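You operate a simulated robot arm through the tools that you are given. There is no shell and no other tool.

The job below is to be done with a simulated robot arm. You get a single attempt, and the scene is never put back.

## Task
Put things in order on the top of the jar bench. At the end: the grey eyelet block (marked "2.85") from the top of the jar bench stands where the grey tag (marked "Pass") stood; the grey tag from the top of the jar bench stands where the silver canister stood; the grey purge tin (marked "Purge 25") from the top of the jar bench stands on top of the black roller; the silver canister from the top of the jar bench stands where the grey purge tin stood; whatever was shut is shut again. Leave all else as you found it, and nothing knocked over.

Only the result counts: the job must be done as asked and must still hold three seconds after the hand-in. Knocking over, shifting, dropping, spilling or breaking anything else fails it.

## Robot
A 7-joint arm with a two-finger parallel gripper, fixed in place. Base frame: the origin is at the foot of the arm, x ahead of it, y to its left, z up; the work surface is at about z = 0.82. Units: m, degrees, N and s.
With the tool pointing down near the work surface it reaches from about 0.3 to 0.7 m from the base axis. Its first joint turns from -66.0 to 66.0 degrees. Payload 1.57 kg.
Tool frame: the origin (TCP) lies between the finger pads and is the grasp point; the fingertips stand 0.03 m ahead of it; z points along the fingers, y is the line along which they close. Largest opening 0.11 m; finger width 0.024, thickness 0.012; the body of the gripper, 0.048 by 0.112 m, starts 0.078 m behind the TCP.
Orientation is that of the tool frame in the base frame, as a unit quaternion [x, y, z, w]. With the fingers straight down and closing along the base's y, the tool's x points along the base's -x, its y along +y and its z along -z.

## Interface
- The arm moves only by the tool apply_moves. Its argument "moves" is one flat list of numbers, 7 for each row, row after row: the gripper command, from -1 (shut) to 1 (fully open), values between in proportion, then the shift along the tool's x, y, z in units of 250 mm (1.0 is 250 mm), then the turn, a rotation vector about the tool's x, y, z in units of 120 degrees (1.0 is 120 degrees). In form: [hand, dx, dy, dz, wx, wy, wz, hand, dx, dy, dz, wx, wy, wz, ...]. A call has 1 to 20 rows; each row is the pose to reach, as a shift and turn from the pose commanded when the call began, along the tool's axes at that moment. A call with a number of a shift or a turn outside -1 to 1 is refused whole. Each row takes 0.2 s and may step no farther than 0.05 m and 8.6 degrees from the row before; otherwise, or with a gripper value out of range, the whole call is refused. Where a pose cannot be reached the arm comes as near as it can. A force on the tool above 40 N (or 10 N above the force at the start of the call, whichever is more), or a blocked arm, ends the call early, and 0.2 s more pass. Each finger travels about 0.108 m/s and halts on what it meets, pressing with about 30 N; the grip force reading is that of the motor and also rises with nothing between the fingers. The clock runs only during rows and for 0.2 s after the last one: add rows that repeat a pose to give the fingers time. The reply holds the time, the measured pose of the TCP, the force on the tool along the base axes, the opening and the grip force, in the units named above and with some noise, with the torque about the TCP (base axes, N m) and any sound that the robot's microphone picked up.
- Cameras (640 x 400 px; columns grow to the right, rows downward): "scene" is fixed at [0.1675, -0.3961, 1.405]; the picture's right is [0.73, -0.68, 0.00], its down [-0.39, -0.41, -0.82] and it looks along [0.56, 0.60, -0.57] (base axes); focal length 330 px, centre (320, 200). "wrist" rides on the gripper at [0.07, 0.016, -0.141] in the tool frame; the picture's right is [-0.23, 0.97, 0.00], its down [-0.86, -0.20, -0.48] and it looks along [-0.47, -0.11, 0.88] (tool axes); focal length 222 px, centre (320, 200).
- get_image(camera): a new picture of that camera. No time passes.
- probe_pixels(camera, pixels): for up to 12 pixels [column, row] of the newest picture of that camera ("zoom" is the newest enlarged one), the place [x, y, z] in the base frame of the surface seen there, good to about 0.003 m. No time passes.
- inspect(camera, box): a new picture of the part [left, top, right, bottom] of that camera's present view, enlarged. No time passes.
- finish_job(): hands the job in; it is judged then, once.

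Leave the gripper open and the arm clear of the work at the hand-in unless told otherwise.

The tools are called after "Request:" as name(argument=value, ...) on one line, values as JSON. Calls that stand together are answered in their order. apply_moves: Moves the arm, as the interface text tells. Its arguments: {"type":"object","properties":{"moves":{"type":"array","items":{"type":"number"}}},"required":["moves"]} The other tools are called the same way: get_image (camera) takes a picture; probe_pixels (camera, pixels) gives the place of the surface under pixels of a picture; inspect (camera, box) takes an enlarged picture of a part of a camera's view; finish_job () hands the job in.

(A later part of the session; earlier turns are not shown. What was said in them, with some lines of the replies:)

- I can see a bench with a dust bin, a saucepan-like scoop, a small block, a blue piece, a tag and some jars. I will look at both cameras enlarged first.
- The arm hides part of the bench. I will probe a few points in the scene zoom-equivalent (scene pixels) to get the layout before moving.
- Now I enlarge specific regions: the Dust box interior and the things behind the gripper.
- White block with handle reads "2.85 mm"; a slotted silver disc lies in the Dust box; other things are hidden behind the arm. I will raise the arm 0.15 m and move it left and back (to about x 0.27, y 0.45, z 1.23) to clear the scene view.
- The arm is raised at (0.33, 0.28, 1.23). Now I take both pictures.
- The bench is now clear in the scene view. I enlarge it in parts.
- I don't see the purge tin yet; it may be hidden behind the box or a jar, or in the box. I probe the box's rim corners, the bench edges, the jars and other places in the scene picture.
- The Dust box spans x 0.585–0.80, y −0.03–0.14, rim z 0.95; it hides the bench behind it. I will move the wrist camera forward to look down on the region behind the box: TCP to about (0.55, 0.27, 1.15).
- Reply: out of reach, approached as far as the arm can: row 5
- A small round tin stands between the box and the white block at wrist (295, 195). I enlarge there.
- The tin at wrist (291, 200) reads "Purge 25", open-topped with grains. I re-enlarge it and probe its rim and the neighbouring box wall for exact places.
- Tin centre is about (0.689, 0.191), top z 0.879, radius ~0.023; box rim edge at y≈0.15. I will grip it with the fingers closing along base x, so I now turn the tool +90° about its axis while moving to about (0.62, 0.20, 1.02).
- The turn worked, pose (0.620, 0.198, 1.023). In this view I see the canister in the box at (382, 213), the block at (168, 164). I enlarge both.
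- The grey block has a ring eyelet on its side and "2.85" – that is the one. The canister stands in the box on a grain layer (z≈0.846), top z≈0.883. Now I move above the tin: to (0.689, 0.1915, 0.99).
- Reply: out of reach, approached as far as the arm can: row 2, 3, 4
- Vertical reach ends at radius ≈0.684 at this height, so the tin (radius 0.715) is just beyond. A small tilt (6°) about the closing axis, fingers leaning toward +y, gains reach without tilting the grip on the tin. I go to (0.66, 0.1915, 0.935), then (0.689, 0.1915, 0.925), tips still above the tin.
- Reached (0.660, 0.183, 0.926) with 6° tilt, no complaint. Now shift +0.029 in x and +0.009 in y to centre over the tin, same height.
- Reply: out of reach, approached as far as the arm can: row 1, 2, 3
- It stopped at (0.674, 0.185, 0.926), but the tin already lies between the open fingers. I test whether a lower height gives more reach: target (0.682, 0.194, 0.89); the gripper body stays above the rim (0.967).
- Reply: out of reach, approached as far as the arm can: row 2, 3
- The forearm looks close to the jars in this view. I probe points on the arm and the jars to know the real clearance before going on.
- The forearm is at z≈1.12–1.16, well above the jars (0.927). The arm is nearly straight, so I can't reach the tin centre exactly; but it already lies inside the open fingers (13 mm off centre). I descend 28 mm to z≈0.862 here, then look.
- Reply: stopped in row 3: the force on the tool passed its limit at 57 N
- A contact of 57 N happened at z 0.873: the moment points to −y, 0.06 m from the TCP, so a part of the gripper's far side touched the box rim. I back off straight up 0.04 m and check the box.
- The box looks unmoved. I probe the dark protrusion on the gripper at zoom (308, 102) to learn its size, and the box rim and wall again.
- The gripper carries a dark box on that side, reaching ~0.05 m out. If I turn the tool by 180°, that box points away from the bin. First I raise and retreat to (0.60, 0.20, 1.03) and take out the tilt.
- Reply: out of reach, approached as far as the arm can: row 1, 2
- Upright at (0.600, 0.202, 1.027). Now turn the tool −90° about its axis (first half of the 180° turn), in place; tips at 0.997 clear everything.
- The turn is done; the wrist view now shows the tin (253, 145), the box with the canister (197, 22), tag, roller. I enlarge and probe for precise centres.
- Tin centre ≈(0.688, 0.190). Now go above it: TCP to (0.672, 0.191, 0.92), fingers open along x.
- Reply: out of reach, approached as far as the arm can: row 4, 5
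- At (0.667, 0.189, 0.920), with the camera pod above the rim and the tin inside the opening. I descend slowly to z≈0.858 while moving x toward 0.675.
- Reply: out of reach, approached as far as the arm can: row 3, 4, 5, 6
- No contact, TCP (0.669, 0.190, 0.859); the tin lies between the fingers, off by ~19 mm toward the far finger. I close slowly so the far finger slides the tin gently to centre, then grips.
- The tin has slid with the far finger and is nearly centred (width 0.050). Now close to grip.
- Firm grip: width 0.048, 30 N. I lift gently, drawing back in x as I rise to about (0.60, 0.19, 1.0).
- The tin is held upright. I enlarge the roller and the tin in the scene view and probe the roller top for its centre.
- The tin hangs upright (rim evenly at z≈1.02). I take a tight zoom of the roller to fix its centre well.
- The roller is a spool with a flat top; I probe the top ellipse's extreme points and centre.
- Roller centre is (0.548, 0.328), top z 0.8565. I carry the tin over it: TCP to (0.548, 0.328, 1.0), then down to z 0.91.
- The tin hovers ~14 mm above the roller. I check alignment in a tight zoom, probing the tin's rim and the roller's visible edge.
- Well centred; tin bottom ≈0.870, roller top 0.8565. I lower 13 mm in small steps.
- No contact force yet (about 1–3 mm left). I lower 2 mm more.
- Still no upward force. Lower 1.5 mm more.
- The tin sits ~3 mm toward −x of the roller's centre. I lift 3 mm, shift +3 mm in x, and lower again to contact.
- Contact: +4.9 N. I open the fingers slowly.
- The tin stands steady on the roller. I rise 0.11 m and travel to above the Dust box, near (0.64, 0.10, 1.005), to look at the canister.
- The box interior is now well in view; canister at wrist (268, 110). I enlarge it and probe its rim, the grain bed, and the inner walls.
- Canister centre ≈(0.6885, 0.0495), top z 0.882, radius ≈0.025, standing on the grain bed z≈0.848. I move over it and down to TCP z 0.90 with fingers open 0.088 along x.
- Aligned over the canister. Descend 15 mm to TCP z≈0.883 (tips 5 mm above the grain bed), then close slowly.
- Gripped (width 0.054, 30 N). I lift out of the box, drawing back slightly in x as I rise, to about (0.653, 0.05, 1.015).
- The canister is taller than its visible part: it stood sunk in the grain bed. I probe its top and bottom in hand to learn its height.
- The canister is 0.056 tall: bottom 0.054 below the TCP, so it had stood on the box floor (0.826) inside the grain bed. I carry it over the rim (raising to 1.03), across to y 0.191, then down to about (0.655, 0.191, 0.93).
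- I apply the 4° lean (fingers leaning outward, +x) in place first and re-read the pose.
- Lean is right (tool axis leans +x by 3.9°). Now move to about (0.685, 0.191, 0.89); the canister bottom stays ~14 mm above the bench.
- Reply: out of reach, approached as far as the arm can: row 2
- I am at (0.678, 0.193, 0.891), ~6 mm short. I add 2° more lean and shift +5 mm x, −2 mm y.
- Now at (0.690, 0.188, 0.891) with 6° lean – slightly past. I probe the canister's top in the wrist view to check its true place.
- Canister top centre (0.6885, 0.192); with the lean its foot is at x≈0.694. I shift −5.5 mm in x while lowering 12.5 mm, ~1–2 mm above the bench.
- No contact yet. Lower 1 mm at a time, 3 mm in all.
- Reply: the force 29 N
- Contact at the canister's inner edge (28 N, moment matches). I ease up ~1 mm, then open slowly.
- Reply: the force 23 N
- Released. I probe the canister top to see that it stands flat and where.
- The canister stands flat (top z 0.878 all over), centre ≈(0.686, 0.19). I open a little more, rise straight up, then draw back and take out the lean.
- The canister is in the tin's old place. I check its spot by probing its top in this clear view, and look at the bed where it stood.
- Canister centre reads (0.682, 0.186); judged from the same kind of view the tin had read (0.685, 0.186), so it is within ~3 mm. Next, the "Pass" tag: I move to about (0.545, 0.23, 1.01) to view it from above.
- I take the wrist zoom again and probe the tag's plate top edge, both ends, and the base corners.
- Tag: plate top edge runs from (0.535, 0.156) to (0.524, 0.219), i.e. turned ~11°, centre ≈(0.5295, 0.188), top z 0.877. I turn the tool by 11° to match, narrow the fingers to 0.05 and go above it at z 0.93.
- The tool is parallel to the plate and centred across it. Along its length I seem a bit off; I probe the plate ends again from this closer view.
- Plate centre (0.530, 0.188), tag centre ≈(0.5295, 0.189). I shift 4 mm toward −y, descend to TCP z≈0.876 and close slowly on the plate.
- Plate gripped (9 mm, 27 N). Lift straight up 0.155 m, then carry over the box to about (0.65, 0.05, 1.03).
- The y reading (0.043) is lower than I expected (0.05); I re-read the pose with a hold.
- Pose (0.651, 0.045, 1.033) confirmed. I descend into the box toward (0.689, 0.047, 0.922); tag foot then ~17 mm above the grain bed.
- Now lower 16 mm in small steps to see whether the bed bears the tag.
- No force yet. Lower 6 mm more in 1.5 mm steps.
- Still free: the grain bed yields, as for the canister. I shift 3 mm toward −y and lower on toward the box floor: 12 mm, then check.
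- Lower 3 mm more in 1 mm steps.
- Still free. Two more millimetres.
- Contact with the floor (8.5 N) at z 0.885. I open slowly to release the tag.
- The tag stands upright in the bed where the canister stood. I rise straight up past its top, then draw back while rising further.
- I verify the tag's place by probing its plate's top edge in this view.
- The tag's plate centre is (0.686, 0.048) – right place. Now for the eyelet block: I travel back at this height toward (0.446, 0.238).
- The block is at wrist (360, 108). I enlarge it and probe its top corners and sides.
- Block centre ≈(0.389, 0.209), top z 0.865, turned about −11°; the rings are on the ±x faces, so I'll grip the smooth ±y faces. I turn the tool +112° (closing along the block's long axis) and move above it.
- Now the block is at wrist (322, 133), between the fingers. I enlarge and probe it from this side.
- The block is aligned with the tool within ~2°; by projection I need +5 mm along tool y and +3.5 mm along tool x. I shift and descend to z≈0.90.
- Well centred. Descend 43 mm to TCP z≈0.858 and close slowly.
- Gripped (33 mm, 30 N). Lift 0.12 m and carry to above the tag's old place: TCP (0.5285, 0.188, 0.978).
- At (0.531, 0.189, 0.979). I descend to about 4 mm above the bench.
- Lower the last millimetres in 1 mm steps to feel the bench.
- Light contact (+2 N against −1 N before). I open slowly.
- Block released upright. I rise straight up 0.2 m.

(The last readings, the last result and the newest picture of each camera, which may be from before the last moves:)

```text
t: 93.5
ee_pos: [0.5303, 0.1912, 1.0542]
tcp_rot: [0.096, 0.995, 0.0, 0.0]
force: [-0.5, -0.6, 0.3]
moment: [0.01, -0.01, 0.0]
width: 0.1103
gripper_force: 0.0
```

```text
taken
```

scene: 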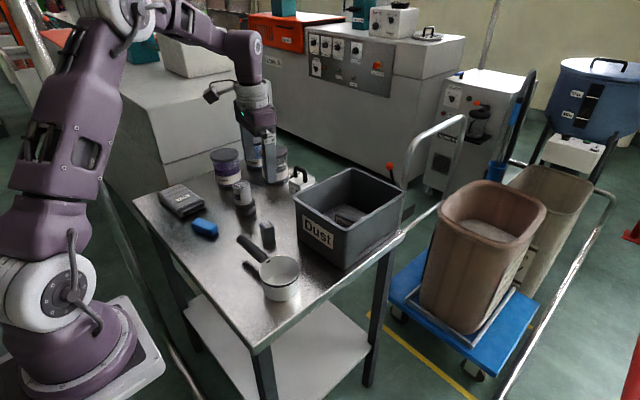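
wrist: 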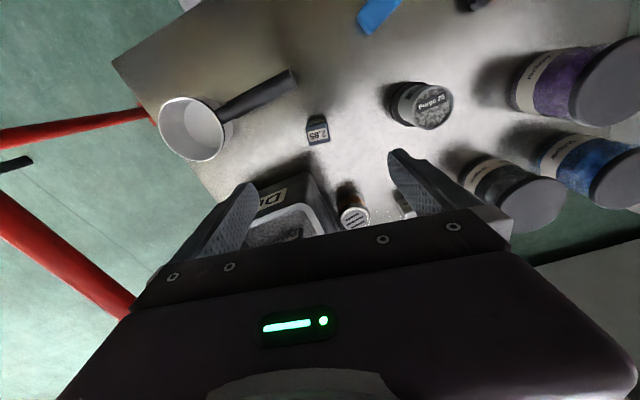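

All four are placed. I check from this view: block at (317, 130), canister at (354, 213), tin on roller at (430, 105).

Request:
inspect(camera="wrist", box=[295, 105, 395, 235])

Request:
inspect(camera="scene", box=[190, 140, 410, 310])

Request:
probe_pixels(camera="wrist", pixels=[[343, 215], [367, 213], [354, 207], [355, 222], [354, 213], [309, 125], [325, 125], [328, 142], [309, 144], [318, 134]])

```text
3.08 times, centred on (345, 170) of wrist
```

zoom: 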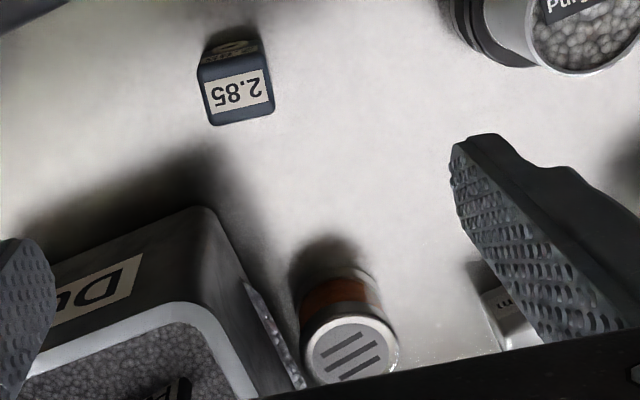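

```text
2.35 times, centred on (300, 225) of scene
```

zoom: 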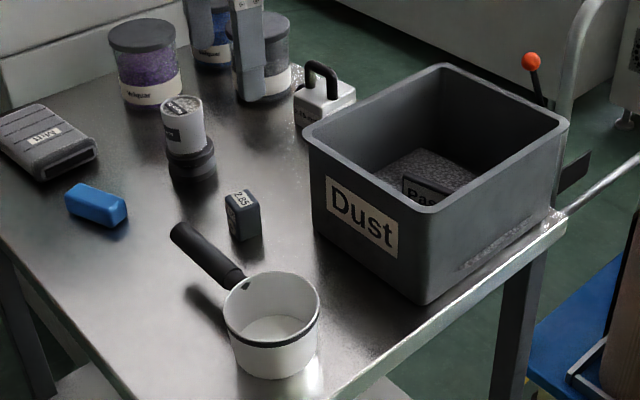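

```text
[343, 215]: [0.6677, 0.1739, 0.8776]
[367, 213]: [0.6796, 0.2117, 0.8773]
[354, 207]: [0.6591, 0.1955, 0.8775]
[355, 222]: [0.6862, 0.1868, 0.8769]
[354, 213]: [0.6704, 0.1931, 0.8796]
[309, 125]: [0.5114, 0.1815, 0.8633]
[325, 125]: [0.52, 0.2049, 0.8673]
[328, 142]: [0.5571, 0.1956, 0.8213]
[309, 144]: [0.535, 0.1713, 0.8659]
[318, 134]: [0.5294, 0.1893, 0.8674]
```

Block centre (0.529, 0.189) – exactly the tag's place; canister stands flat near (0.683, 0.191). I retreat the open hand up and away to about (0.36, 0.27, 1.2) and compare the whole bench.

Request:
apply_moves(moves=[1, 0.12, 0.03, -0.0973, 0, 0, 0, 1, 0.2427, 0.0613, -0.1947, 0, 0, 0, 1, 0.364, 0.092, -0.292, 0, 0, 0, 1, 0.4853, 0.1227, -0.3893, 0, 0, 0, 1, 0.6067, 0.1533, -0.4867, 0, 0, 0, 1, 0.728, 0.184, -0.584, 0, 0, 0, 1, 0.728, 0.184, -0.584, 0, 0, 0])

Request:
get_image(camera="scene")

Request:
inspect(camera="scene", box=[230, 160, 410, 310])

Request:
inspect(camera="scene", box=[130, 125, 325, 245])

```text
t: 95.2
ee_pos: [0.3589, 0.2665, 1.2038]
tcp_rot: [0.096, 0.995, 0.0, 0.0]
force: [0.0, -0.2, -0.3]
moment: [0.03, -0.03, -0.03]
width: 0.1101
gripper_force: 0.0
```

```text
taken
```

scene: 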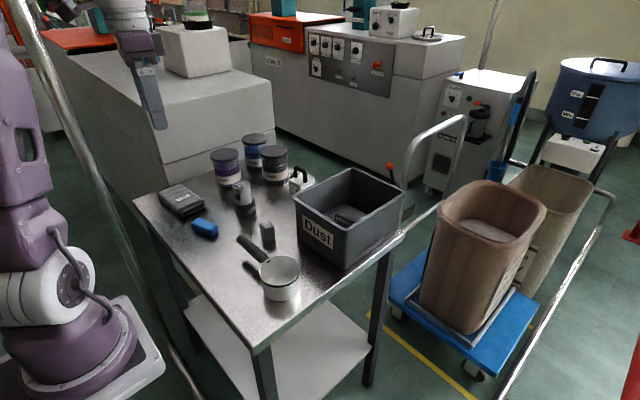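

```text
2.67 times, centred on (320, 235) of scene
```

zoom: 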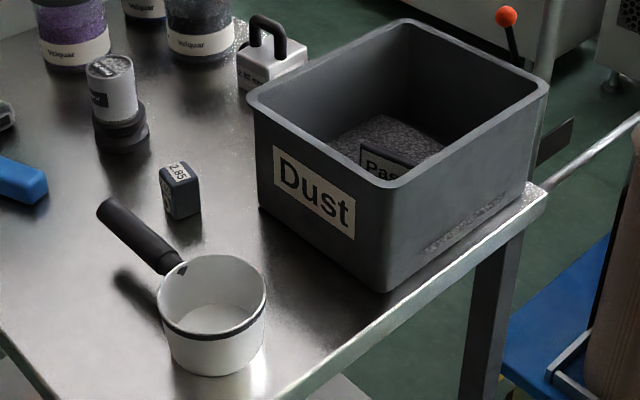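

```text
3.28 times, centred on (228, 185) of scene
```

zoom: 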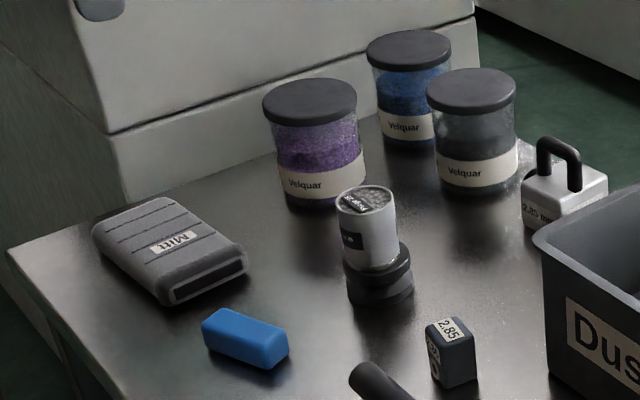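

Compared with the first pictures, the box, pan, jars, mitt, blue piece and white block are where they were; the tin stands on the roller, the block where the tag was, the tag in the box, the canister at the tin's old place. The gripper is open and clear, so I hand in.

Request:
finish_job()

```text
The job is handed in.
```

All four items are in their new places, and I've handed the job in. The hand-in gave no verdict, so the placements below are what I measured with the cameras.

| Item | Where it stands now | Check |
|---|---|---|
| Grey purge tin ("Purge 25") | On top of the black roller | Upright, within a few millimetres of the roller's centre |
| Silver canister | Where the purge tin stood | Standing flat, about 5 mm short of the exact spot (the arm's reach ends there) |
| Grey tag ("Pass") | In the Dust box, where the canister stood | Upright, about 3 mm off |
| Grey eyelet block ("2.85") | Where the tag stood | Upright, on the spot within about a millimetre |

- **Tag in the Dust box:** the canister had been standing on the box floor, sunk into the grain bed. The tag now stands on that floor too, so its base is below the grain surface.
- **One contact:** while first reaching for the tin, the gripper pressed on the rim of the Dust box at 57 N and stopped. The box looks unmoved in the later pictures.

Nothing was knocked over and I opened nothing, so there was nothing to shut again. The other things on the bench look unchanged. The gripper is open and the arm is clear of the bench.
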